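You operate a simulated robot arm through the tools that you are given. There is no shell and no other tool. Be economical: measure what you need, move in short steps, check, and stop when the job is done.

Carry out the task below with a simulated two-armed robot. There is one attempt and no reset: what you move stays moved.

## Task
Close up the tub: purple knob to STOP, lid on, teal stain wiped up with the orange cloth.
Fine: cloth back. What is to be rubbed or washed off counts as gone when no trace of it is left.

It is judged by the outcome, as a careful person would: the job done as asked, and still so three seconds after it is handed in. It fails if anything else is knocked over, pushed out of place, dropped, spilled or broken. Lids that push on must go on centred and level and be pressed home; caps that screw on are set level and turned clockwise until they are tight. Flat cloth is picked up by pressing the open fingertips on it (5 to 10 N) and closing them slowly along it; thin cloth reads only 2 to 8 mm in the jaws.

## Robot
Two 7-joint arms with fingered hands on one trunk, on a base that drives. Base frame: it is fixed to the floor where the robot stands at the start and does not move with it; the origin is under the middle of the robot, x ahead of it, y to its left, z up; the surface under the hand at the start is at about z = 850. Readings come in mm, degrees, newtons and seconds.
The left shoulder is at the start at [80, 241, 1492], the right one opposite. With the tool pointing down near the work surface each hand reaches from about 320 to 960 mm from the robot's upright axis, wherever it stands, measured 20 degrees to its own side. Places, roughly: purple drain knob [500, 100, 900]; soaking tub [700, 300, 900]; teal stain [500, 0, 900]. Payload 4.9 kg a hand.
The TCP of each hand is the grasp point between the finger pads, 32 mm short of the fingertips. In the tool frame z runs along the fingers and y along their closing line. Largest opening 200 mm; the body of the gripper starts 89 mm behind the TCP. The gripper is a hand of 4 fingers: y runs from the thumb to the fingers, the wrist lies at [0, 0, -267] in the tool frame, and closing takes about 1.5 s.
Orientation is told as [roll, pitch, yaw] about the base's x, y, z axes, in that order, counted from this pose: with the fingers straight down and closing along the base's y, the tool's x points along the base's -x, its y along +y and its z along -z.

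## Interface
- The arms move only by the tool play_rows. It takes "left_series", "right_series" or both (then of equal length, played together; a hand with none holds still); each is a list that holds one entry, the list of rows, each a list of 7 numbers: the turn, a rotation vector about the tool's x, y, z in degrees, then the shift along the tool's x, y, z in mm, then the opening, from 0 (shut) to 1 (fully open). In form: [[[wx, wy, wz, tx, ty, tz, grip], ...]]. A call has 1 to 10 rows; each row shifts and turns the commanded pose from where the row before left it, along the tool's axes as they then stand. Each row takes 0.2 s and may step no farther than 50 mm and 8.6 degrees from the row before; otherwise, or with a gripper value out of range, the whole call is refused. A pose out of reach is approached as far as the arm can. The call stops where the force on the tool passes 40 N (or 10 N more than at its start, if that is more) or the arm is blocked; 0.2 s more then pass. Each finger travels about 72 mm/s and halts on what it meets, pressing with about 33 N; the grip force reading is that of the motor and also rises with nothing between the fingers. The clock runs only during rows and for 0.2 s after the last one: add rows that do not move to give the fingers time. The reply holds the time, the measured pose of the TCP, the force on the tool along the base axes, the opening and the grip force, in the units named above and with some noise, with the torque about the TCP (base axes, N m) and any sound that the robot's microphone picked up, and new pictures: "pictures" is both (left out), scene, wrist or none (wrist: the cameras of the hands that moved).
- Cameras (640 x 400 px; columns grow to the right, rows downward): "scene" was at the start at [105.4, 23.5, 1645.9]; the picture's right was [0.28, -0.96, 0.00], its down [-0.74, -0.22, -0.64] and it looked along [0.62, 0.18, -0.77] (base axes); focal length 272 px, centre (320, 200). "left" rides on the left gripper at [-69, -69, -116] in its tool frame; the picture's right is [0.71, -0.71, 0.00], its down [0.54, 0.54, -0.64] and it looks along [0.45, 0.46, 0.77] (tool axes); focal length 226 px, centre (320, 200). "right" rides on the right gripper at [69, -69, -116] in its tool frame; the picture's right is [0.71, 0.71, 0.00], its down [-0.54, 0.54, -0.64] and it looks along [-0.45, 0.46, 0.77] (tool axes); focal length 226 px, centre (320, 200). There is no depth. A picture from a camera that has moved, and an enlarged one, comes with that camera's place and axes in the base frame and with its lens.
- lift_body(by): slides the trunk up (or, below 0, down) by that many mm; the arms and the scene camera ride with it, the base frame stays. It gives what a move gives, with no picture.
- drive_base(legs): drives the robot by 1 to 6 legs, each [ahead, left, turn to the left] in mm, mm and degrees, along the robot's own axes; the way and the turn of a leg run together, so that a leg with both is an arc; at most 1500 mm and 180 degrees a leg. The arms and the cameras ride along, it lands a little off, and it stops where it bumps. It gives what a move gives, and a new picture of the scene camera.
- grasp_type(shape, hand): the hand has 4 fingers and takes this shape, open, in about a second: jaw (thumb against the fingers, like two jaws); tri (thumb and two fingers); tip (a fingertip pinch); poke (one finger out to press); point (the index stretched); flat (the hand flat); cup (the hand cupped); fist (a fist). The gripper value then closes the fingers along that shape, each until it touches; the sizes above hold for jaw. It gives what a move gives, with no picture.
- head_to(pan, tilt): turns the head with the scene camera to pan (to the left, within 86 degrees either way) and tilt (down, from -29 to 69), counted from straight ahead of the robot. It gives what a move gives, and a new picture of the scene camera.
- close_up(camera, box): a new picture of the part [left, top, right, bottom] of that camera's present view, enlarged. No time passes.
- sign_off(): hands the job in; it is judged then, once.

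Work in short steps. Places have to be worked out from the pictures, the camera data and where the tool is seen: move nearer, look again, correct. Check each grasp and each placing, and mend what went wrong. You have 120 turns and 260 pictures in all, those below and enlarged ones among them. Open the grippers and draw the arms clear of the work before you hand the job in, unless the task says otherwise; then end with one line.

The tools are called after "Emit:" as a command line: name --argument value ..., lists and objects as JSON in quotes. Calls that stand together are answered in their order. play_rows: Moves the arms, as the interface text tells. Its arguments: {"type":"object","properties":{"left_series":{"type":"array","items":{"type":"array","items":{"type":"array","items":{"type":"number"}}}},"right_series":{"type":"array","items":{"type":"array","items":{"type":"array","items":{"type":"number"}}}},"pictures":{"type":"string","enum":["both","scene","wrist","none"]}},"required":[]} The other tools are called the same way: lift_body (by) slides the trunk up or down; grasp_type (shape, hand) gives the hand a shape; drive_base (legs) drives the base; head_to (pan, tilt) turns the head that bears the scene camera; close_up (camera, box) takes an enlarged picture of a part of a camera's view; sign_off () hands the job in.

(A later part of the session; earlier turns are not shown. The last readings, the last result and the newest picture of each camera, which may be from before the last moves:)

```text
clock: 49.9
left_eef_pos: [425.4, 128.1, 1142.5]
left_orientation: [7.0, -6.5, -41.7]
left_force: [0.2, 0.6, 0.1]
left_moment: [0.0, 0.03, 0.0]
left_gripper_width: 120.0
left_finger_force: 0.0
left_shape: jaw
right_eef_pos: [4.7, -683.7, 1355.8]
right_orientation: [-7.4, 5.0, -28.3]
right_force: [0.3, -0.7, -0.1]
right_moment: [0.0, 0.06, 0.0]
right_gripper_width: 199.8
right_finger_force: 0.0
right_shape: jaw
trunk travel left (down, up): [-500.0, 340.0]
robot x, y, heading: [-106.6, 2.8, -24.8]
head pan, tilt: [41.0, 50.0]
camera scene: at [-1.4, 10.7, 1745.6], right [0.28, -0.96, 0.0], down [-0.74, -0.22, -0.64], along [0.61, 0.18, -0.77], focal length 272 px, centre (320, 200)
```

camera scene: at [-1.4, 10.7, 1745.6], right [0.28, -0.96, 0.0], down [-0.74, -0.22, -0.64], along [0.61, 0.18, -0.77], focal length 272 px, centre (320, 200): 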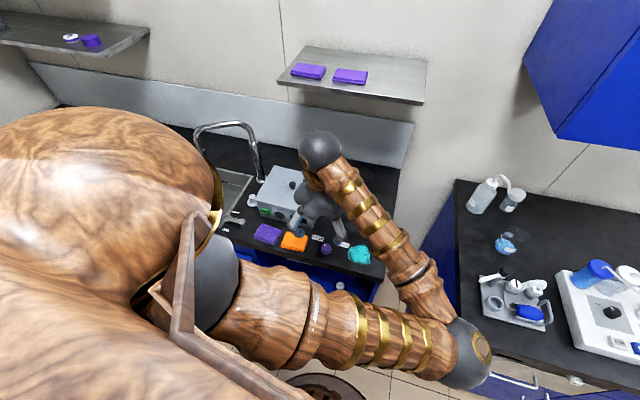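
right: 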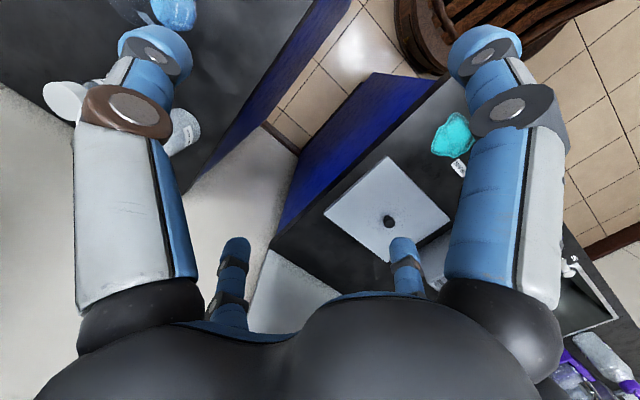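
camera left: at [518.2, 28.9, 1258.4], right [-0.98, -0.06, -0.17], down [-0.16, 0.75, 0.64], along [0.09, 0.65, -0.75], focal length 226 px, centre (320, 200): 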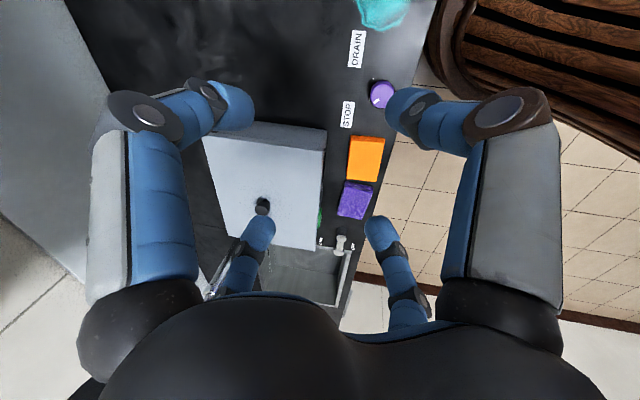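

Now I'll move over the cloth to about [479,250,1000].

Emit:
play_rows --left_series '[[[0, 0, 0, 13.8, 42.2, 3, 0.6], [0, 0, 0, 13.8, 42.2, 3, 0.6], [0, 0, 0, 13.8, 42.2, 3, 0.6], [0, 0, 0, 6, -5.3, 46, 0.6], [0, 0, 0, 6, -5.3, 46, 0.6], [0, 0, 0, 6, -5.3, 46, 0.6], [0, 0, 0, 0, 0, 0, 0.6]]]'

Emit:
close_up --camera "scene" --box '[245, 160, 385, 265]'

```text
clock: 51.5
left_eef_pos: [475.3, 251.3, 1007.6]
left_orientation: [7.0, -6.6, -41.6]
left_force: [-0.9, -0.5, 1.0]
left_moment: [0.0, -0.01, 0.0]
left_gripper_width: 120.5
left_finger_force: 0.0
left_shape: jaw
right_eef_pos: [0.5, -683.4, 1357.4]
right_orientation: [-7.4, 5.0, -28.2]
right_force: [0.2, 0.2, 0.7]
right_moment: [0.04, -0.03, -0.01]
right_gripper_width: 199.9
right_finger_force: 0.1
right_shape: jaw
trunk travel left (down, up): [-500.0, 340.0]
robot x, y, heading: [-110.9, -1.8, -24.4]
head pan, tilt: [41.0, 50.0]
camera scene: at [-5.9, 10.4, 1746.0], right [0.28, -0.96, 0.0], down [-0.73, -0.22, -0.64], along [0.62, 0.18, -0.77], focal length 272 px, centre (320, 200)
camera left: at [461.9, 154.0, 1122.2], right [-0.98, -0.06, -0.17], down [-0.16, 0.75, 0.64], along [0.08, 0.65, -0.75], focal length 226 px, centre (320, 200)
```

scene: 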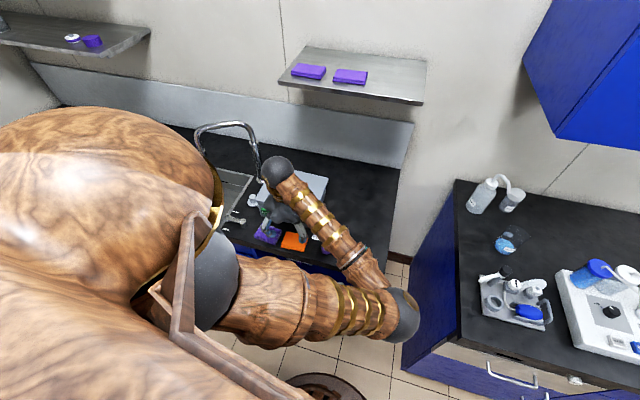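
left: 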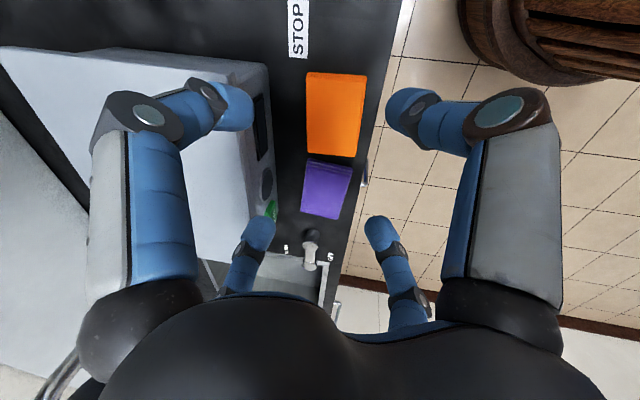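

```text
3.81 times, centred on (315, 212) of scene
camera zoom: at [-5.9, 10.4, 1746.0], right [0.28, -0.96, 0.0], down [-0.73, -0.22, -0.64], along [0.62, 0.18, -0.77], focal length 1036 px, centre (339, 152)
```

zoom: 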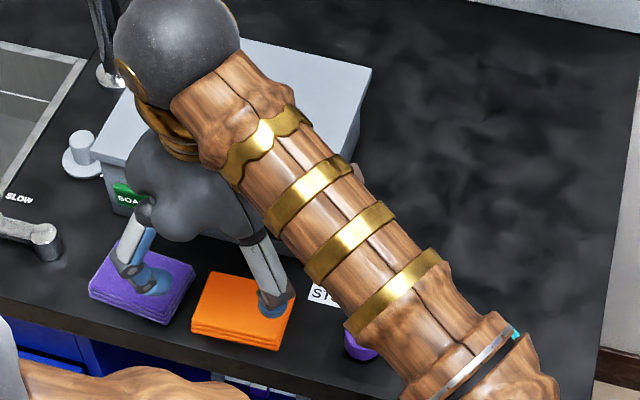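

The cloth centre is [481.5,249.5]. I'll reduce the lean to about 5° and descend to z ≈ 930 for a check.

Emit:
play_rows --left_series '[[[3.1, 3.5, 0, 0, 0, 0, 0.55], [0, 0, 0, 0.4, -1, 20, 0.55], [0, 0, 0, 0.4, -1, 20, 0.55], [0, 0, 0, 0.4, -1, 20, 0.55], [0, 0, 0, 0.3, -1, 17, 0.55], [0, 0, 0, 0, 0, 0, 0.55]]]'

Emit:
close_up --camera "scene" --box '[245, 160, 385, 265]'

```text
clock: 52.9
left_eef_pos: [477.7, 251.8, 930.7]
left_orientation: [4.0, -3.1, -41.4]
left_force: [-0.1, -0.2, -0.4]
left_moment: [0.0, 0.0, 0.02]
left_gripper_width: 110.5
left_finger_force: 0.0
left_shape: jaw
right_eef_pos: [2.6, -683.7, 1356.8]
right_orientation: [-7.4, 4.8, -28.3]
right_force: [-0.6, 0.0, -0.2]
right_moment: [0.02, -0.02, 0.0]
right_gripper_width: 200.2
right_finger_force: 0.0
right_shape: jaw
trunk travel left (down, up): [-500.0, 340.0]
robot x, y, heading: [-107.6, -0.4, -24.6]
head pan, tilt: [41.0, 50.0]
camera scene: at [-5.8, 10.5, 1746.0], right [0.28, -0.96, 0.0], down [-0.73, -0.22, -0.64], along [0.62, 0.18, -0.77], focal length 272 px, centre (320, 200)
camera left: at [473.1, 153.9, 1044.7], right [-0.99, -0.07, -0.09], down [-0.11, 0.75, 0.65], along [0.02, 0.65, -0.76], focal length 226 px, centre (320, 200)
```

scene: 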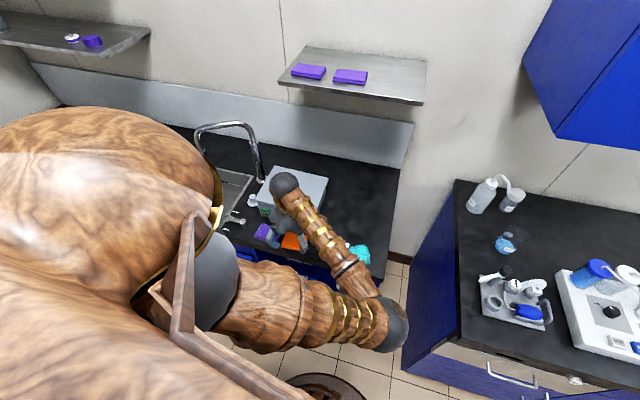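
left: 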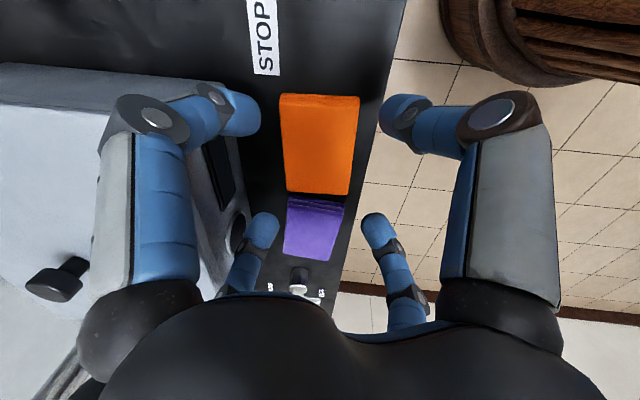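

```text
3.81 times, centred on (315, 212) of scene
camera zoom: at [-5.8, 10.5, 1746.0], right [0.28, -0.96, 0.0], down [-0.73, -0.22, -0.64], along [0.62, 0.18, -0.77], focal length 1036 px, centre (339, 152)
```

zoom: 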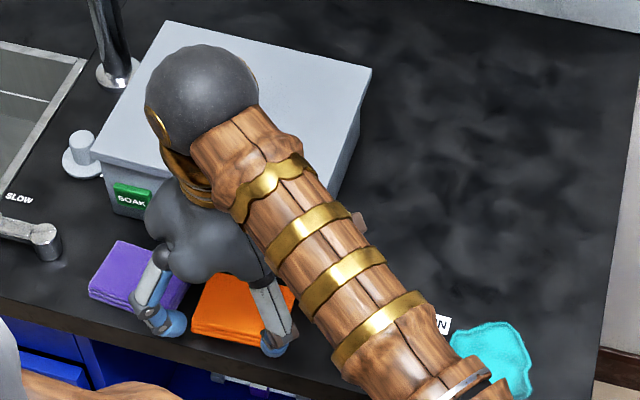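

I'll open slightly to 0.6 so the fingertips clear the cloth's edges, and descend to z ≈ 891 while watching force.

Emit:
play_rows --left_series '[[[0, 0, 0, 0, -1.5, 0, 0.6], [0, 0, 0, 0.2, -0.7, 13, 0.6], [0, 0, 0, 0.2, -0.7, 13, 0.6], [0, 0, 0, 0.1, -0.6, 12, 0.6], [0, 0, 0, 0, 0, 0, 0.6]]]'

Emit:
close_up --camera "scene" --box '[245, 160, 385, 265]'

```text
clock: 54.1
left_eef_pos: [475.8, 250.0, 890.9]
left_orientation: [3.9, -3.1, -41.3]
left_force: [-0.5, -0.7, 1.0]
left_moment: [0.0, 0.02, 0.04]
left_gripper_width: 119.3
left_finger_force: 0.0
left_shape: jaw
right_eef_pos: [1.2, -683.9, 1357.0]
right_orientation: [-7.4, 4.8, -28.3]
right_force: [-0.2, 0.1, -0.4]
right_moment: [0.03, 0.0, 0.0]
right_gripper_width: 200.0
right_finger_force: 0.0
right_shape: jaw
trunk travel left (down, up): [-500.0, 340.0]
robot x, y, heading: [-107.9, -2.0, -24.7]
head pan, tilt: [41.0, 50.0]
camera scene: at [-5.7, 10.7, 1745.9], right [0.28, -0.96, 0.0], down [-0.73, -0.22, -0.64], along [0.62, 0.18, -0.77], focal length 272 px, centre (320, 200)
camera left: at [473.5, 151.9, 1005.3], right [-0.99, -0.07, -0.09], down [-0.11, 0.75, 0.65], along [0.02, 0.65, -0.76], focal length 226 px, centre (320, 200)
```

scene: 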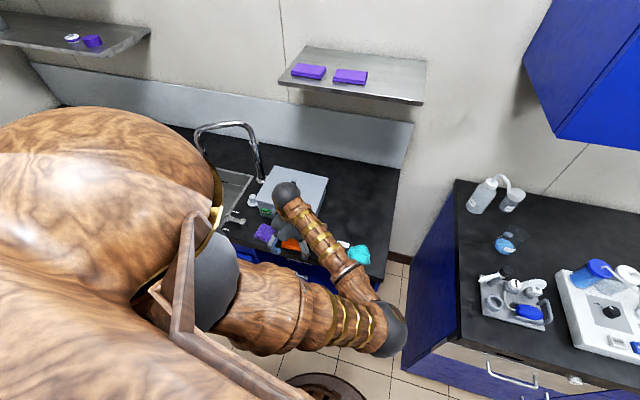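
left: 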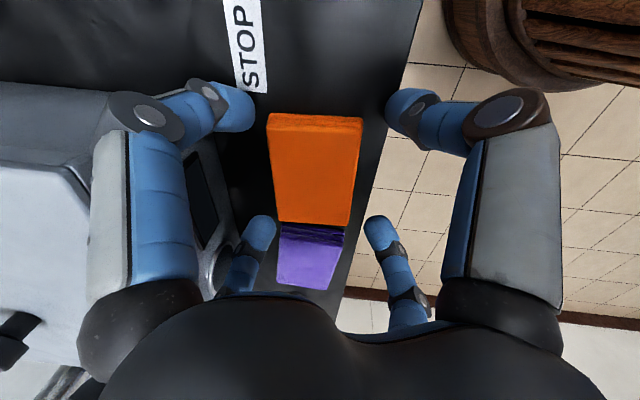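

```text
3.81 times, centred on (315, 212) of scene
camera zoom: at [-5.7, 10.7, 1745.9], right [0.28, -0.96, 0.0], down [-0.73, -0.22, -0.64], along [0.62, 0.18, -0.77], focal length 1036 px, centre (339, 152)
```

zoom: 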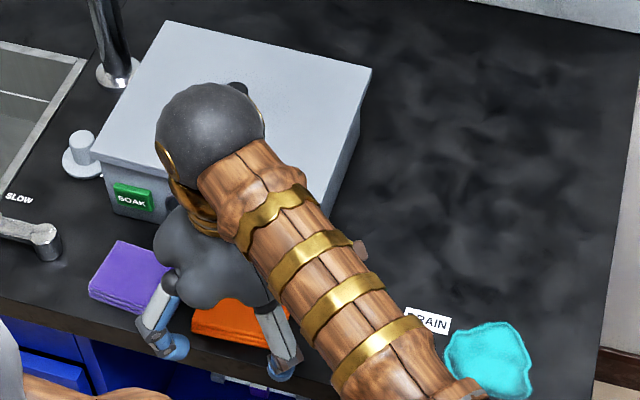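

The fingers surround the cloth without contact and the purple cloth is untouched. I'll close slowly.

Emit:
play_rows --left_series '[[[0, 0, 0, 0, 0, 0, 0.5], [0, 0, 0, 0, 0, 0, 0.44], [0, 0, 0, 0, 0, 0, 0.38], [0, 0, 0, 0, 0, 0, 0.32], [0, 0, 0, 0, 0, 0, 0.28], [0, 0, 0, 0, 0, 0, 0.24], [0, 0, 0, 0, 0, 0, 0.24]]]' --pictures "wrist"

Emit:
close_up --camera "scene" --box '[245, 195, 345, 270]'

```text
clock: 55.7
left_eef_pos: [476.8, 250.3, 890.5]
left_orientation: [3.8, -3.1, -41.3]
left_force: [-0.6, -1.0, 0.4]
left_moment: [-0.01, 0.0, 0.0]
left_gripper_width: 65.7
left_finger_force: 33.2
left_shape: jaw
right_eef_pos: [2.4, -681.8, 1358.8]
right_orientation: [-7.4, 5.0, -28.3]
right_force: [-0.9, 0.3, -0.1]
right_moment: [0.01, 0.0, 0.04]
right_gripper_width: 200.0
right_finger_force: 0.2
right_shape: jaw
trunk travel left (down, up): [-500.0, 340.0]
robot x, y, heading: [-108.6, -0.2, -24.5]
head pan, tilt: [41.0, 50.0]
camera left: at [473.6, 151.9, 1005.4], right [-0.99, -0.07, -0.09], down [-0.11, 0.75, 0.65], along [0.02, 0.65, -0.76], focal length 226 px, centre (320, 200)
```

left: 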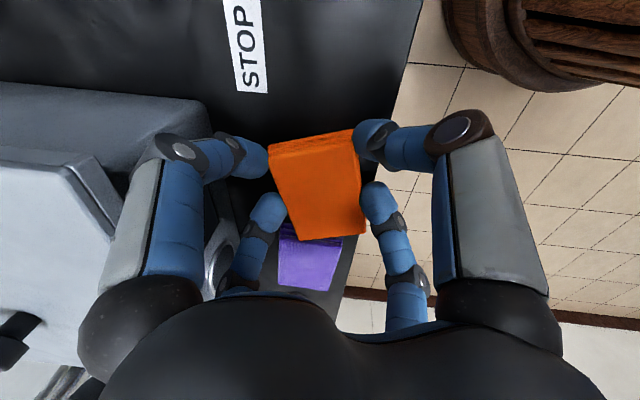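

```text
5.33 times, centred on (295, 232) of scene
camera zoom: at [-5.5, 10.8, 1745.9], right [0.28, -0.96, 0.0], down [-0.73, -0.22, -0.64], along [0.62, 0.18, -0.77], focal length 1451 px, centre (453, 27)
```

zoom: 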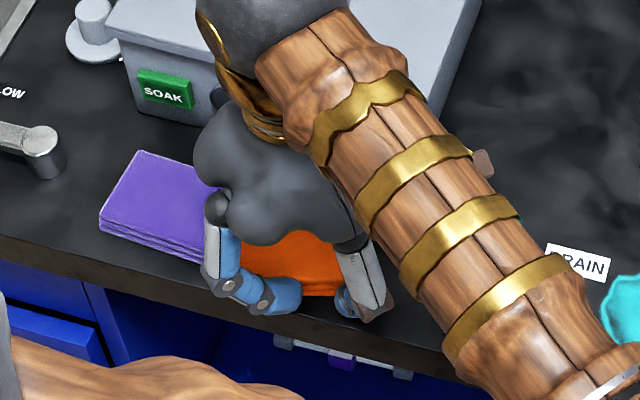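

It's gripped at 66 mm and the pad rotated slightly. I'll lift slowly and check that the purple cloth stays.

Emit:
play_rows --left_series '[[[0, 0, 0, 0, 0, -8, 0.24], [0, 0, 0, 0, 0, -10, 0.24], [0, 0, 0, 0, 0, -12, 0.24], [0, 0, 0, 0, 0, -15, 0.24], [0, 0, 0, 0, 0, 0, 0.24]]]'

Emit:
close_up --camera "scene" --box '[245, 195, 345, 270]'

```text
clock: 56.9
left_eef_pos: [473.1, 249.3, 934.9]
left_orientation: [4.0, -3.1, -41.2]
left_force: [-0.1, 0.1, 0.7]
left_moment: [-0.06, 0.0, 0.0]
left_gripper_width: 65.9
left_finger_force: 32.9
left_shape: jaw
right_eef_pos: [1.2, -682.6, 1358.8]
right_orientation: [-7.4, 4.9, -28.3]
right_force: [0.6, 0.0, 0.1]
right_moment: [-0.02, -0.03, 0.0]
right_gripper_width: 199.8
right_finger_force: 0.0
right_shape: jaw
trunk travel left (down, up): [-500.0, 340.0]
robot x, y, heading: [-104.8, -2.4, -24.9]
head pan, tilt: [41.0, 50.0]
camera scene: at [-5.5, 10.8, 1745.9], right [0.28, -0.96, 0.0], down [-0.73, -0.22, -0.64], along [0.62, 0.18, -0.77], focal length 272 px, centre (320, 200)
camera left: at [470.6, 150.8, 1050.7], right [-0.99, -0.07, -0.09], down [-0.11, 0.75, 0.65], along [0.02, 0.65, -0.76], focal length 226 px, centre (320, 200)
```

scene: 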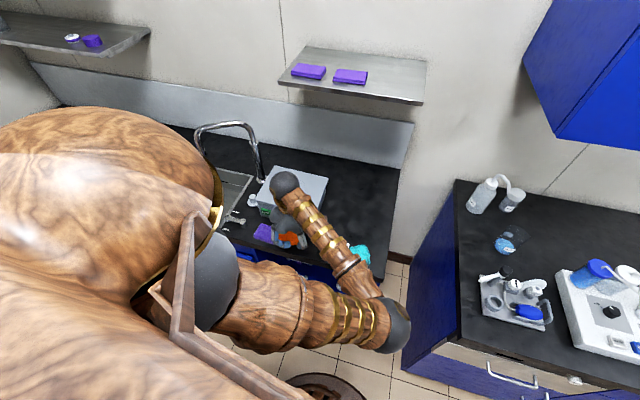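
left: 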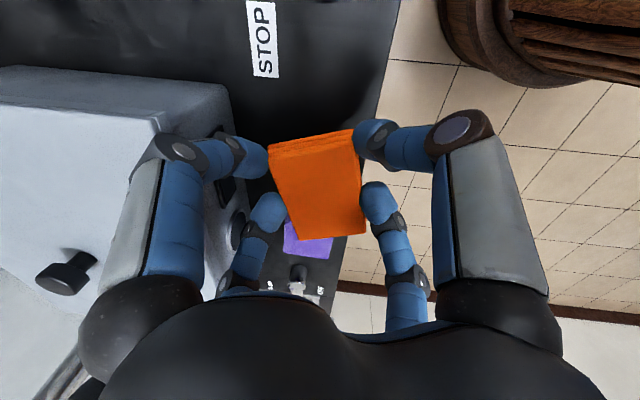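

```text
5.33 times, centred on (295, 232) of scene
camera zoom: at [-5.5, 10.8, 1745.9], right [0.28, -0.96, 0.0], down [-0.73, -0.22, -0.64], along [0.62, 0.18, -0.77], focal length 1451 px, centre (453, 27)
```

zoom: 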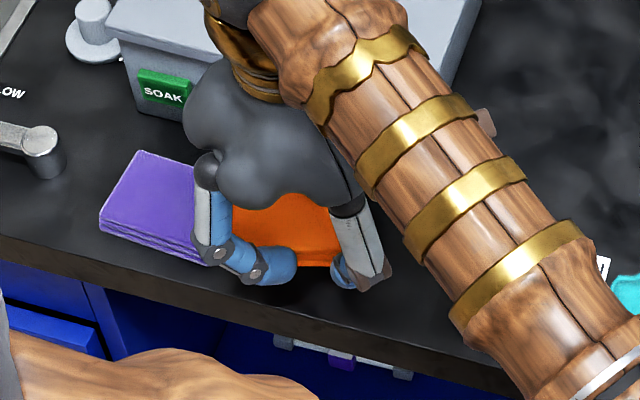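

The cloth is held and the purple one is unmoved. The stain spans about x 470–550, y -37–52. I'll raise over the drain knob and carry the cloth above the stain, keeping the same tilt so the pad stays flat.

Emit:
play_rows --left_series '[[[0, 0, 0, 0, 0, -25, 0.24], [0, 0, 0, 0, 0, -25, 0.24], [0, 0, 0, -30.6, -27.2, 0.5, 0.24], [0, 0, 0, -30.6, -27.2, 0.5, 0.24], [0, 0, 0, -30.6, -27.2, 0.5, 0.24], [0, 0, 0, -30.6, -27.2, 0.5, 0.24], [0, 0, 0, -30.6, -27.2, 0.5, 0.24], [0, 0, 0, -30.6, -27.2, 0.5, 0.24], [0, 0, 0, 0, 0, 0, 0.24]]]'

Emit:
close_up --camera "scene" --box '[245, 150, 405, 270]'

```text
clock: 58.9
left_eef_pos: [498.9, 3.3, 981.9]
left_orientation: [3.9, -3.0, -41.3]
left_force: [0.6, -0.1, 0.2]
left_moment: [0.0, 0.02, 0.0]
left_gripper_width: 65.5
left_finger_force: 32.9
left_shape: jaw
right_eef_pos: [1.4, -682.3, 1358.5]
right_orientation: [-7.4, 4.9, -28.3]
right_force: [-1.1, -0.4, -0.1]
right_moment: [0.01, 0.03, 0.02]
right_gripper_width: 199.7
right_finger_force: 0.0
right_shape: jaw
trunk travel left (down, up): [-500.0, 340.0]
robot x, y, heading: [-109.8, 1.2, -24.6]
head pan, tilt: [41.0, 50.0]
camera scene: at [-5.3, 11.2, 1745.9], right [0.28, -0.96, 0.0], down [-0.73, -0.22, -0.64], along [0.62, 0.18, -0.77], focal length 272 px, centre (320, 200)
camera left: at [496.0, -95.0, 1097.2], right [-0.99, -0.07, -0.09], down [-0.11, 0.75, 0.65], along [0.02, 0.65, -0.76], focal length 226 px, centre (320, 200)
```

scene: 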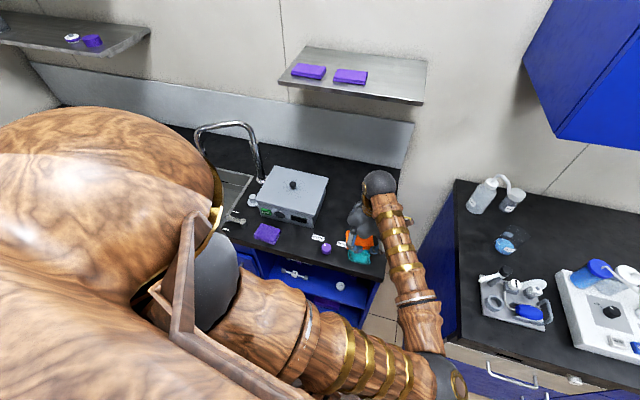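
left: 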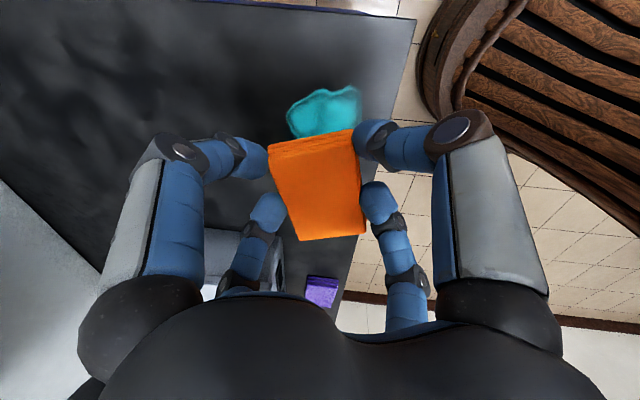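

```text
3.33 times, centred on (325, 210) of scene
camera zoom: at [-5.3, 11.2, 1745.9], right [0.28, -0.96, 0.0], down [-0.73, -0.22, -0.64], along [0.62, 0.18, -0.77], focal length 907 px, centre (303, 167)
```

zoom: 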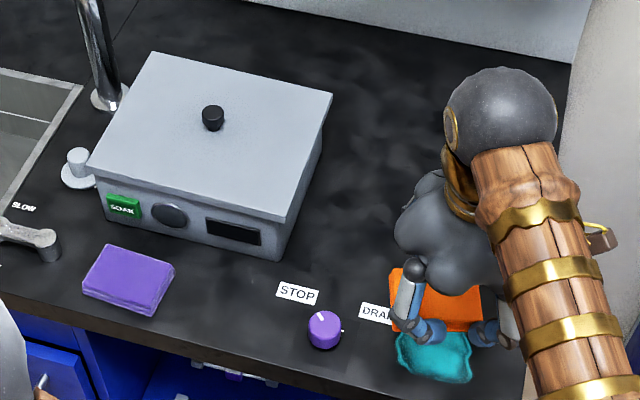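

Clear view of the tub now. Before wiping, I'll enlarge it to judge whether the lid sits level.

Emit:
close_up --camera "scene" --box '[250, 155, 340, 235]'

Emit:
close_up --camera "scene" --box '[250, 190, 320, 235]'

Emit:
close_up --camera "scene" --box '[305, 225, 395, 275]'

```text
5.00 times, centred on (295, 195) of scene
camera zoom: at [-5.3, 11.2, 1745.9], right [0.28, -0.96, 0.0], down [-0.73, -0.22, -0.64], along [0.62, 0.18, -0.77], focal length 1360 px, centre (445, 225)
```

zoom: 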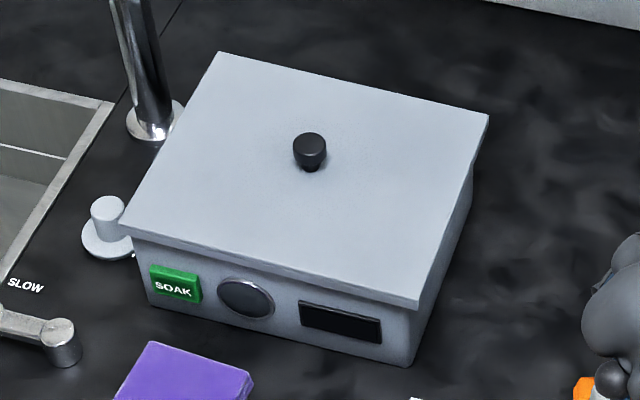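

```text
8.89 times, centred on (285, 212) of scene
camera zoom: at [-5.3, 11.2, 1745.9], right [0.28, -0.96, 0.0], down [-0.73, -0.22, -0.64], along [0.62, 0.18, -0.77], focal length 2418 px, centre (631, 89)
```

zoom: 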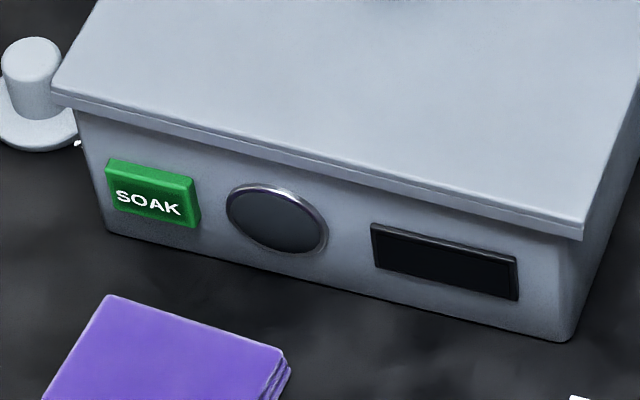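

```text
7.11 times, centred on (350, 250) of scene
camera zoom: at [-5.3, 11.2, 1745.9], right [0.28, -0.96, 0.0], down [-0.73, -0.22, -0.64], along [0.62, 0.18, -0.77], focal length 1934 px, centre (107, -156)
```

zoom: 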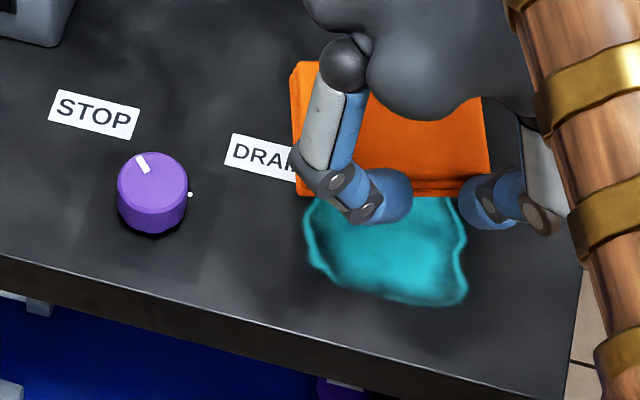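

The lid's left side looks about 9 mm higher than its right, so it isn't fully home. I'll fix that after wiping. Now I lower the cloth onto the stain.

Emit:
play_rows --left_series '[[[0, 0, 0, 1, 0, 25, 0.24], [0, 0, 0, 1, 0, 25, 0.24], [0, 0, 0, 1, 0, 25, 0.24], [0, 0, 0, 0.3, 0, 10, 0.24], [0, 0, 0, 0, 0, 3, 0.24], [0, 0, 0, 0, 0, 2, 0.24], [0, 0, 0, 0, 0, 0, 0.24]]]' --pictures "none"

```text
clock: 60.5
left_eef_pos: [506.2, 8.8, 893.3]
left_orientation: [3.9, -3.1, -41.3]
left_force: [-0.5, 0.6, -0.1]
left_moment: [0.01, 0.01, 0.01]
left_gripper_width: 65.5
left_finger_force: 33.5
left_shape: jaw
right_eef_pos: [2.5, -684.8, 1357.3]
right_orientation: [-7.4, 4.9, -28.4]
right_force: [0.1, 0.4, -0.3]
right_moment: [0.01, -0.04, -0.05]
right_gripper_width: 199.9
right_finger_force: 0.1
right_shape: jaw
trunk travel left (down, up): [-500.0, 340.0]
robot x, y, heading: [-108.8, 1.0, -24.7]
head pan, tilt: [41.0, 50.0]
```

No contact yet at z 893. I'll lower in 1.5 mm steps until the force rises.

Emit:
play_rows --left_series '[[[0, 0, 0, 0, 0, 1.5, 0.24], [0, 0, 0, 0, 0, 1.5, 0.24], [0, 0, 0, 0, 0, 1, 0.24], [0, 0, 0, 0, 0, 0, 0.24]]]' --pictures "none"

```text
clock: 61.5
left_eef_pos: [504.4, 7.9, 887.9]
left_orientation: [4.0, -3.2, -41.3]
left_force: [2.9, -0.2, 18.3]
left_moment: [-0.32, 0.35, 0.01]
left_gripper_width: 65.6
left_finger_force: 33.0
left_shape: jaw
right_eef_pos: [1.0, -683.1, 1358.2]
right_orientation: [-7.4, 4.8, -28.2]
right_force: [-0.2, 1.2, -0.6]
right_moment: [-0.04, 0.02, -0.04]
right_gripper_width: 199.7
right_finger_force: 0.2
right_shape: jaw
trunk travel left (down, up): [-500.0, 340.0]
robot x, y, heading: [-105.3, -3.3, -24.8]
head pan, tilt: [41.0, 50.0]
```

Contact at 18 N. I'll stroke back and forth in x across the stain.

Emit:
play_rows --left_series '[[[0, 0, 0, -11.3, 9.8, 0.8, 0.24], [0, 0, 0, -11.3, 9.8, 1.3, 0.24], [0, 0, 0, 11.3, -9.8, -1.3, 0.24], [0, 0, 0, 11.3, -9.8, -1.3, 0.24], [0, 0, 0, 11.3, -9.8, -1.3, 0.24], [0, 0, 0, 11.3, -9.8, -1.3, 0.24], [0, 0, 0, -11.3, 9.8, 1.3, 0.24], [0, 0, 0, -11.3, 9.8, 1.3, 0.24], [0, 0, 0, 0, 0, 0, 0.24]]]'

Emit:
close_up --camera "scene" --box '[305, 215, 395, 275]'

```text
clock: 63.5
left_eef_pos: [505.0, 7.9, 890.5]
left_orientation: [3.9, -3.1, -41.3]
left_force: [-0.3, -0.7, 2.3]
left_moment: [-0.11, 0.04, 0.0]
left_gripper_width: 65.9
left_finger_force: 32.9
left_shape: jaw
right_eef_pos: [2.0, -683.0, 1358.3]
right_orientation: [-7.5, 4.7, -28.2]
right_force: [-0.1, 0.3, 0.4]
right_moment: [0.02, 0.01, -0.04]
right_gripper_width: 199.9
right_finger_force: 0.0
right_shape: jaw
trunk travel left (down, up): [-500.0, 340.0]
robot x, y, heading: [-109.5, -3.6, -24.5]
head pan, tilt: [41.0, 50.0]
camera scene: at [-6.8, 10.6, 1745.9], right [0.28, -0.96, 0.0], down [-0.73, -0.22, -0.64], along [0.62, 0.18, -0.77], focal length 272 px, centre (320, 200)
camera left: at [502.3, -90.1, 1003.8], right [-0.99, -0.07, -0.09], down [-0.11, 0.75, 0.65], along [0.02, 0.65, -0.76], focal length 226 px, centre (320, 200)
```

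scene: 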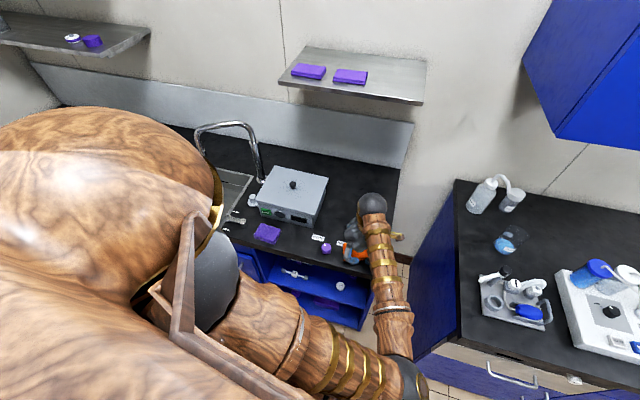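
left: 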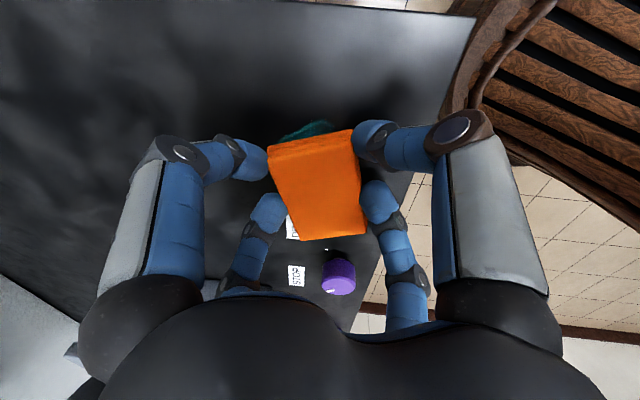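

```text
6.67 times, centred on (350, 245) of scene
camera zoom: at [-6.8, 10.6, 1745.9], right [0.28, -0.96, 0.0], down [-0.73, -0.22, -0.64], along [0.62, 0.18, -0.77], focal length 1814 px, centre (120, -100)
```

zoom: 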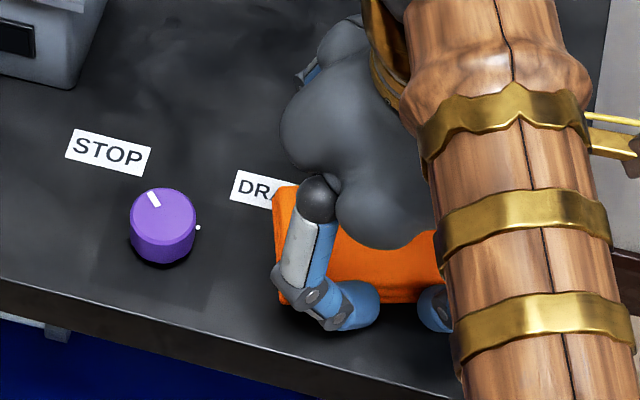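

The front part is gone and a remnant is left on the right side. I'll press 2.5 mm deeper, shift 28 mm to the right and sweep again.

Emit:
play_rows --left_series '[[[0, 0, 0, 0, 0, 2.3, 0.24], [0, 0, 0, -9.2, -10.5, 0, 0.24], [0, 0, 0, -9.2, -10.5, 0, 0.24], [0, 0, 0, -11.3, 9.8, 1.3, 0.24], [0, 0, 0, -11.3, 9.8, 1.3, 0.24], [0, 0, 0, 11.3, -9.8, -1.3, 0.24], [0, 0, 0, 11.3, -9.8, -1.3, 0.24], [0, 0, 0, 11.3, -9.8, -1.3, 0.24], [0, 0, 0, 11.3, -9.8, -1.3, 0.24], [0, 0, 0, 0, 0, 0, 0.24]]]' --pictures "wrist"

```text
clock: 65.7
left_eef_pos: [475.7, -18.5, 886.1]
left_orientation: [3.9, -3.0, -41.3]
left_force: [7.3, 1.0, 28.8]
left_moment: [-0.31, 0.45, 0.1]
left_gripper_width: 66.5
left_finger_force: 33.2
left_shape: jaw
right_eef_pos: [0.8, -682.9, 1357.8]
right_orientation: [-7.3, 4.8, -28.3]
right_force: [-0.3, 0.0, 0.0]
right_moment: [-0.03, 0.03, 0.01]
right_gripper_width: 199.9
right_finger_force: 0.0
right_shape: jaw
trunk travel left (down, up): [-500.0, 340.0]
robot x, y, heading: [-108.8, -0.1, -24.5]
head pan, tilt: [41.0, 50.0]
camera left: at [472.0, -116.7, 1000.9], right [-0.99, -0.07, -0.09], down [-0.11, 0.75, 0.65], along [0.02, 0.65, -0.76], focal length 226 px, centre (320, 200)
```

left: 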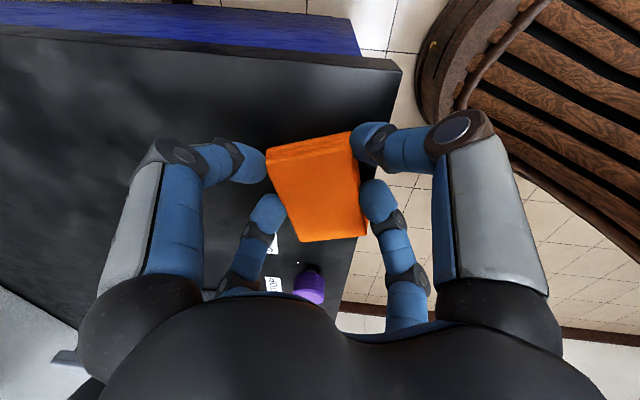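

I see no teal around the cloth now. One more pass over the area for certainty, then I'll lift and inspect.

Emit:
play_rows --left_series '[[[0, 0, 0, -11.3, 9.8, 0.8, 0.24], [0, 0, 0, -11.3, 9.8, 1.3, 0.24], [0, 0, 0, -11.3, 9.8, 1.3, 0.24], [0, 0, 0, -11.3, 9.8, 1.3, 0.24], [0, 0, 0, 9.9, 11.3, 0, 0.24], [0, 0, 0, 9.9, 11.3, 0, 0.24], [0, 0, 0, 11.3, -9.8, -1.3, 0.24], [0, 0, 0, 11.3, -9.8, -1.3, 0.24], [0, 0, 0, 11.3, -9.8, -1.3, 0.24], [0, 0, 0, 0, 0, 0, 0.24]]]' --pictures "none"

Emit:
play_rows --left_series '[[[0, 0, 0, 0, 0, -20, 0.24], [0, 0, 0, 0, 0, -40, 0.24], [0, 0, 0, 0, 0, -45, 0.24], [0, 0, 0, 19.7, 22.6, 0, 0.24], [0, 0, 0, 19.7, 22.6, 0, 0.24], [0, 0, 0, 19.7, 22.6, 0, 0.24], [0, 0, 0, 19.7, 22.6, 0, 0.24], [0, 0, 0, 0, 0, 0, 0.24]]]'

Emit:
close_up --camera "scene" --box '[305, 215, 395, 275]'

Emit:
close_up --camera "left" --box '[200, 20, 440, 200]'

```text
clock: 67.9
left_eef_pos: [490.4, 10.8, 886.8]
left_orientation: [3.9, -3.1, -41.2]
left_force: [4.0, 0.7, 13.4]
left_moment: [-0.2, 0.23, 0.07]
left_gripper_width: 65.8
left_finger_force: 33.7
left_shape: jaw
right_eef_pos: [1.3, -683.5, 1358.6]
right_orientation: [-7.4, 4.8, -28.4]
right_force: [0.1, 0.4, 0.7]
right_moment: [-0.02, 0.02, -0.02]
right_gripper_width: 200.0
right_finger_force: 0.1
right_shape: jaw
trunk travel left (down, up): [-500.0, 340.0]
robot x, y, heading: [-109.5, 2.6, -24.7]
head pan, tilt: [41.0, 50.0]
```

```text
clock: 69.7
left_eef_pos: [482.3, 129.7, 994.5]
left_orientation: [3.9, -3.1, -41.3]
left_force: [0.2, -0.5, -0.4]
left_moment: [0.01, -0.01, -0.01]
left_gripper_width: 65.4
left_finger_force: 33.5
left_shape: jaw
right_eef_pos: [1.8, -682.5, 1358.0]
right_orientation: [-7.3, 4.8, -28.4]
right_force: [0.1, 1.1, -0.2]
right_moment: [0.02, -0.01, 0.01]
right_gripper_width: 199.8
right_finger_force: 0.1
right_shape: jaw
trunk travel left (down, up): [-500.0, 340.0]
robot x, y, heading: [-107.5, -1.1, -24.7]
head pan, tilt: [41.0, 50.0]
camera scene: at [-5.7, 10.5, 1745.9], right [0.28, -0.96, 0.0], down [-0.73, -0.22, -0.64], along [0.62, 0.18, -0.77], focal length 272 px, centre (320, 200)
camera left: at [479.0, 31.8, 1109.1], right [-0.99, -0.07, -0.09], down [-0.11, 0.75, 0.65], along [0.02, 0.65, -0.76], focal length 226 px, centre (320, 200)
```

scene: 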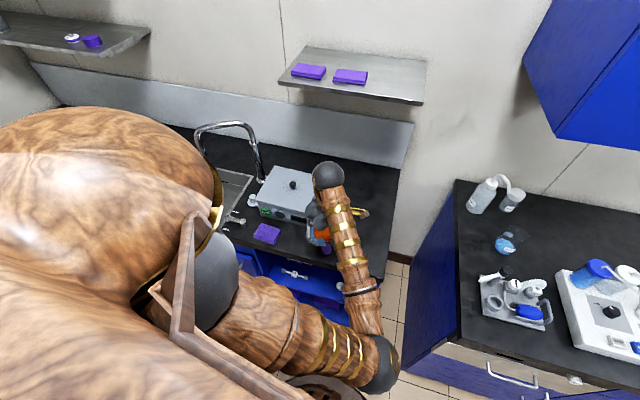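
left: 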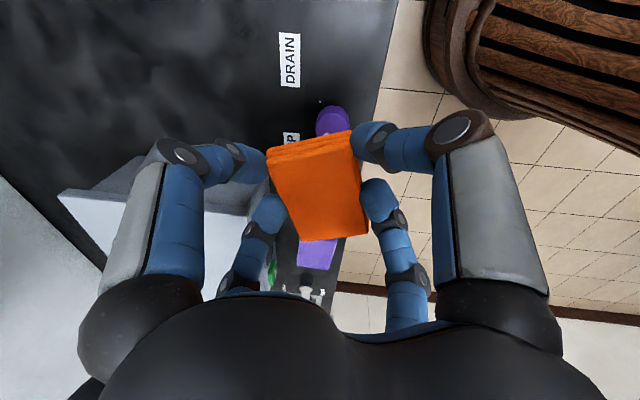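

```text
6.67 times, centred on (350, 245) of scene
camera zoom: at [-5.7, 10.5, 1745.9], right [0.28, -0.96, 0.0], down [-0.73, -0.22, -0.64], along [0.62, 0.18, -0.77], focal length 1814 px, centre (120, -100)
```

zoom: 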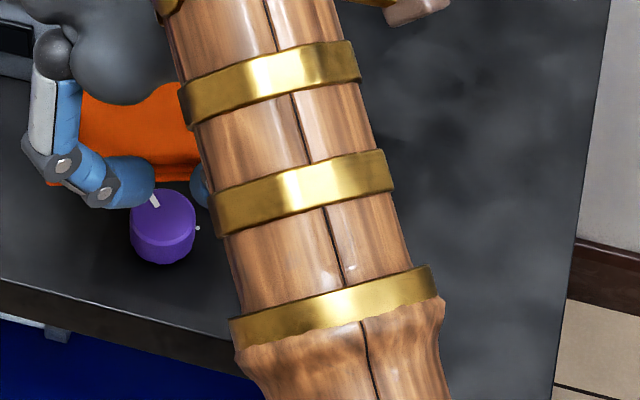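

```text
2.22 times, centred on (320, 110) of left
camera zoom: at [479.0, 31.8, 1109.1], right [-0.99, -0.07, -0.09], down [-0.11, 0.75, 0.65], along [0.02, 0.65, -0.76], focal length 502 px, centre (320, 400)
```

zoom: 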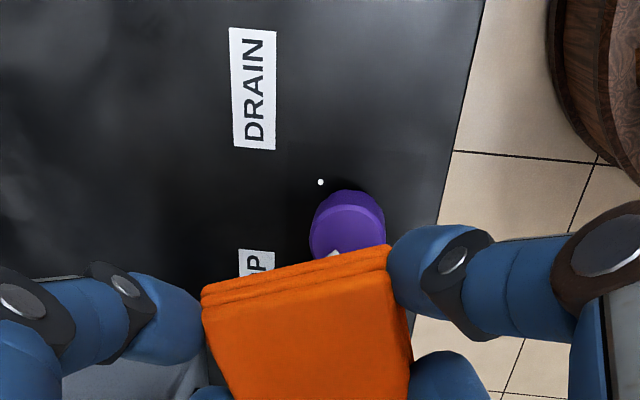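

The visible part of the counter is clean. I'll carry the cloth back over its old place and turn it about -15° to undo the rotation from gripping. The stain area should then be visible for a check before I let go.

Emit:
play_rows --left_series '[[[0, 0, 0, 24.9, 26.9, 0, 0.24], [0, 0, 0, 24.9, 26.9, 0, 0.24], [0, 0, 0, 24.9, 26.9, 0, 0.24], [0, 0, 7.5, 0, 0, 0, 0.24], [0, 0, 7.5, 0, 0, 0, 0.24], [0, 0, 0, 0, 0, 20, 0.24], [0, 0, 0, 0, 0, 20, 0.24], [0, 0, 0, 0, 0, 0, 0.24]]]'

Emit:
close_up --camera "scene" --box '[325, 225, 395, 275]'

Emit:
close_up --camera "scene" --box '[245, 195, 345, 270]'

```text
clock: 71.5
left_eef_pos: [482.6, 238.4, 954.8]
left_orientation: [4.6, -2.1, -56.3]
left_force: [-0.2, -0.4, 0.5]
left_moment: [0.01, 0.0, -0.02]
left_gripper_width: 65.6
left_finger_force: 32.8
left_shape: jaw
right_eef_pos: [2.1, -683.2, 1358.0]
right_orientation: [-7.4, 5.0, -28.2]
right_force: [-0.6, 0.0, 0.8]
right_moment: [0.03, -0.01, -0.02]
right_gripper_width: 199.6
right_finger_force: 0.1
right_shape: jaw
trunk travel left (down, up): [-500.0, 340.0]
robot x, y, heading: [-109.5, 3.0, -24.6]
head pan, tilt: [41.0, 50.0]
camera scene: at [-5.6, 10.6, 1745.9], right [0.28, -0.96, 0.0], down [-0.73, -0.22, -0.64], along [0.62, 0.18, -0.77], focal length 272 px, centre (320, 200)
camera left: at [453.7, 142.6, 1067.1], right [-0.98, 0.2, -0.08], down [0.09, 0.74, 0.67], along [0.19, 0.64, -0.74], focal length 226 px, centre (320, 200)
```

scene: 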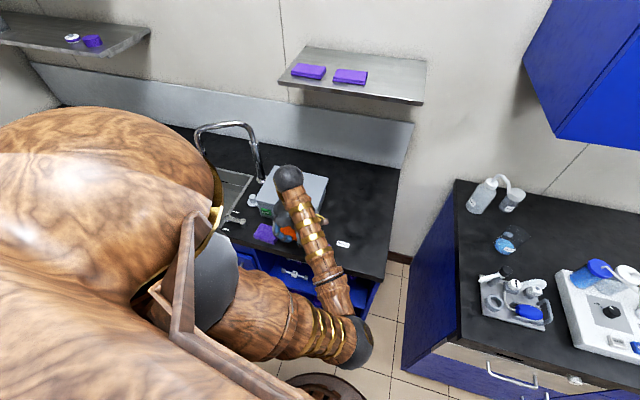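
left: 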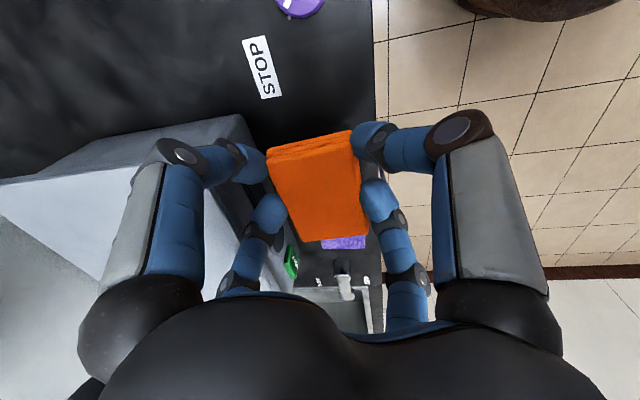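

```text
8.00 times, centred on (360, 250) of scene
camera zoom: at [-5.6, 10.6, 1745.9], right [0.28, -0.96, 0.0], down [-0.73, -0.22, -0.64], along [0.62, 0.18, -0.77], focal length 2176 px, centre (0, -200)
```

zoom: 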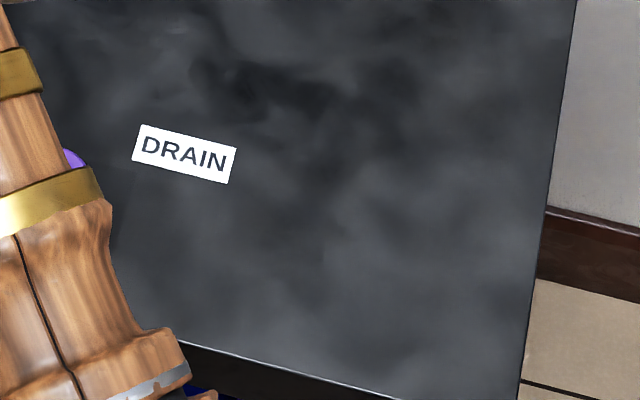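

```text
5.33 times, centred on (295, 232) of scene
camera zoom: at [-5.6, 10.6, 1745.9], right [0.28, -0.96, 0.0], down [-0.73, -0.22, -0.64], along [0.62, 0.18, -0.77], focal length 1451 px, centre (453, 27)
```

zoom: 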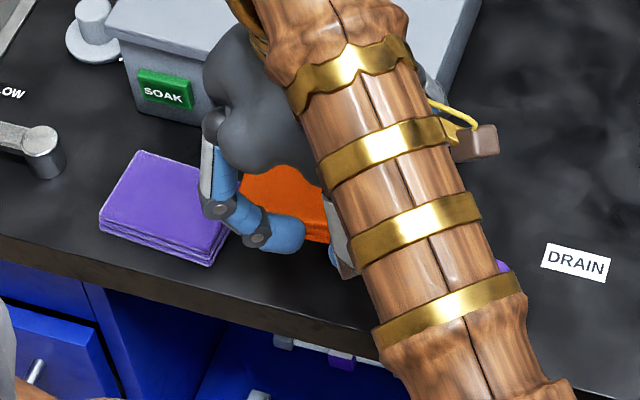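

The stain is completely gone. The cloth now has its original orientation and centre about [485,257]. I'll shift (-3.5,-6) mm and lower it to its old place.

Emit:
play_rows --left_series '[[[0, 0, 0, 0, -6, 0, 0.24], [0, 0, 0, 0, -1.6, 20, 0.24], [0, 0, 0, 0, -1.6, 20, 0.24], [0, 0, 0, 0, -1.5, 18, 0.24], [0, 0, 0, 0, 0, 3, 0.24], [0, 0, 0, 0, 0, 2, 0.24], [0, 0, 0, 0, 0, 0, 0.24]]]'

Emit:
close_up --camera "scene" --box '[245, 195, 345, 270]'

```text
clock: 73.1
left_eef_pos: [479.0, 233.6, 890.7]
left_orientation: [4.6, -2.0, -56.4]
left_force: [-0.4, -0.6, -0.8]
left_moment: [0.01, 0.0, -0.02]
left_gripper_width: 65.4
left_finger_force: 32.4
left_shape: jaw
right_eef_pos: [2.5, -683.1, 1356.9]
right_orientation: [-7.3, 4.9, -28.3]
right_force: [-0.2, -0.6, 0.8]
right_moment: [0.03, 0.01, 0.01]
right_gripper_width: 199.8
right_finger_force: 0.0
right_shape: jaw
trunk travel left (down, up): [-500.0, 340.0]
robot x, y, heading: [-107.8, 2.0, -24.8]
head pan, tilt: [41.0, 50.0]
camera scene: at [-5.6, 10.8, 1745.9], right [0.28, -0.96, 0.0], down [-0.73, -0.22, -0.64], along [0.62, 0.18, -0.77], focal length 272 px, centre (320, 200)
camera left: at [450.2, 138.1, 1003.5], right [-0.98, 0.19, -0.08], down [0.09, 0.74, 0.66], along [0.19, 0.64, -0.74], focal length 226 px, centre (320, 200)
```

scene: 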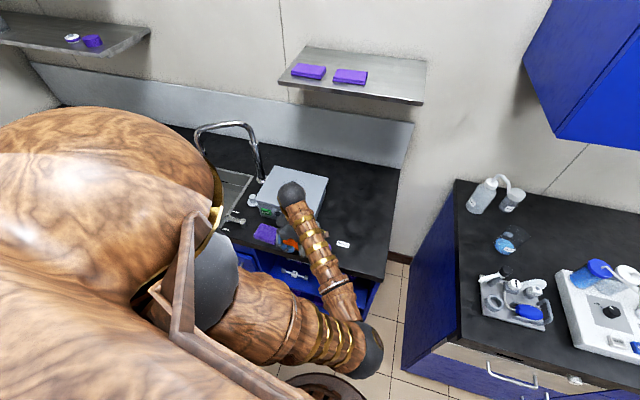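
left: 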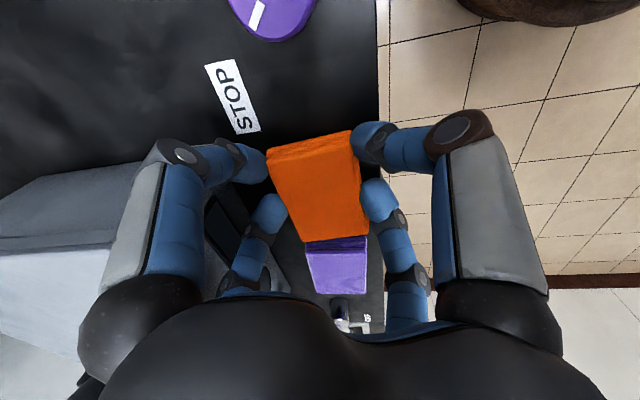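

```text
5.33 times, centred on (295, 232) of scene
camera zoom: at [-5.6, 10.8, 1745.9], right [0.28, -0.96, 0.0], down [-0.73, -0.22, -0.64], along [0.62, 0.18, -0.77], focal length 1451 px, centre (453, 27)
```

zoom: 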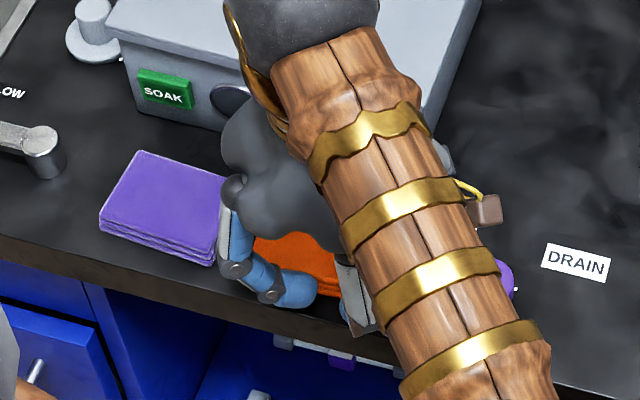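

Almost down. I'll lower 2 mm more to touch, release gently to a 100 mm opening and rise.

Emit:
play_rows --left_series '[[[0, 0, 0, 0, 0, 1.5, 0.24], [0, 0, 0, 0, 0, 0, 0.24], [0, 0, 0, 0, 0, 0, 0.36], [0, 0, 0, 0, 0, 0, 0.45], [0, 0, 0, 0, 0, 0, 0.52], [0, 0, 0, 0, 0, 0, 0.52]]]' --pictures "wrist"

```text
clock: 74.5
left_eef_pos: [479.3, 234.2, 889.6]
left_orientation: [4.5, -2.0, -56.3]
left_force: [-1.0, -0.1, -0.6]
left_moment: [-0.03, -0.02, -0.01]
left_gripper_width: 103.4
left_finger_force: 0.0
left_shape: jaw
right_eef_pos: [2.3, -682.6, 1357.8]
right_orientation: [-7.4, 5.1, -28.2]
right_force: [-0.1, -0.2, -0.7]
right_moment: [-0.03, 0.0, -0.02]
right_gripper_width: 200.0
right_finger_force: 0.0
right_shape: jaw
trunk travel left (down, up): [-500.0, 340.0]
robot x, y, heading: [-106.0, -1.2, -24.4]
head pan, tilt: [41.0, 50.0]
camera left: at [450.7, 138.3, 1001.9], right [-0.98, 0.2, -0.08], down [0.09, 0.74, 0.66], along [0.19, 0.64, -0.74], focal length 226 px, centre (320, 200)
```

left: 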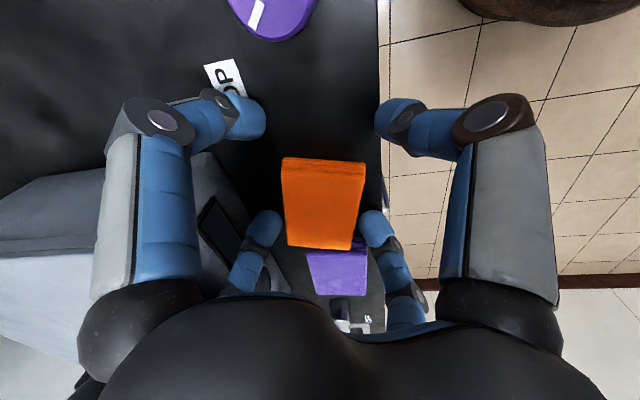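

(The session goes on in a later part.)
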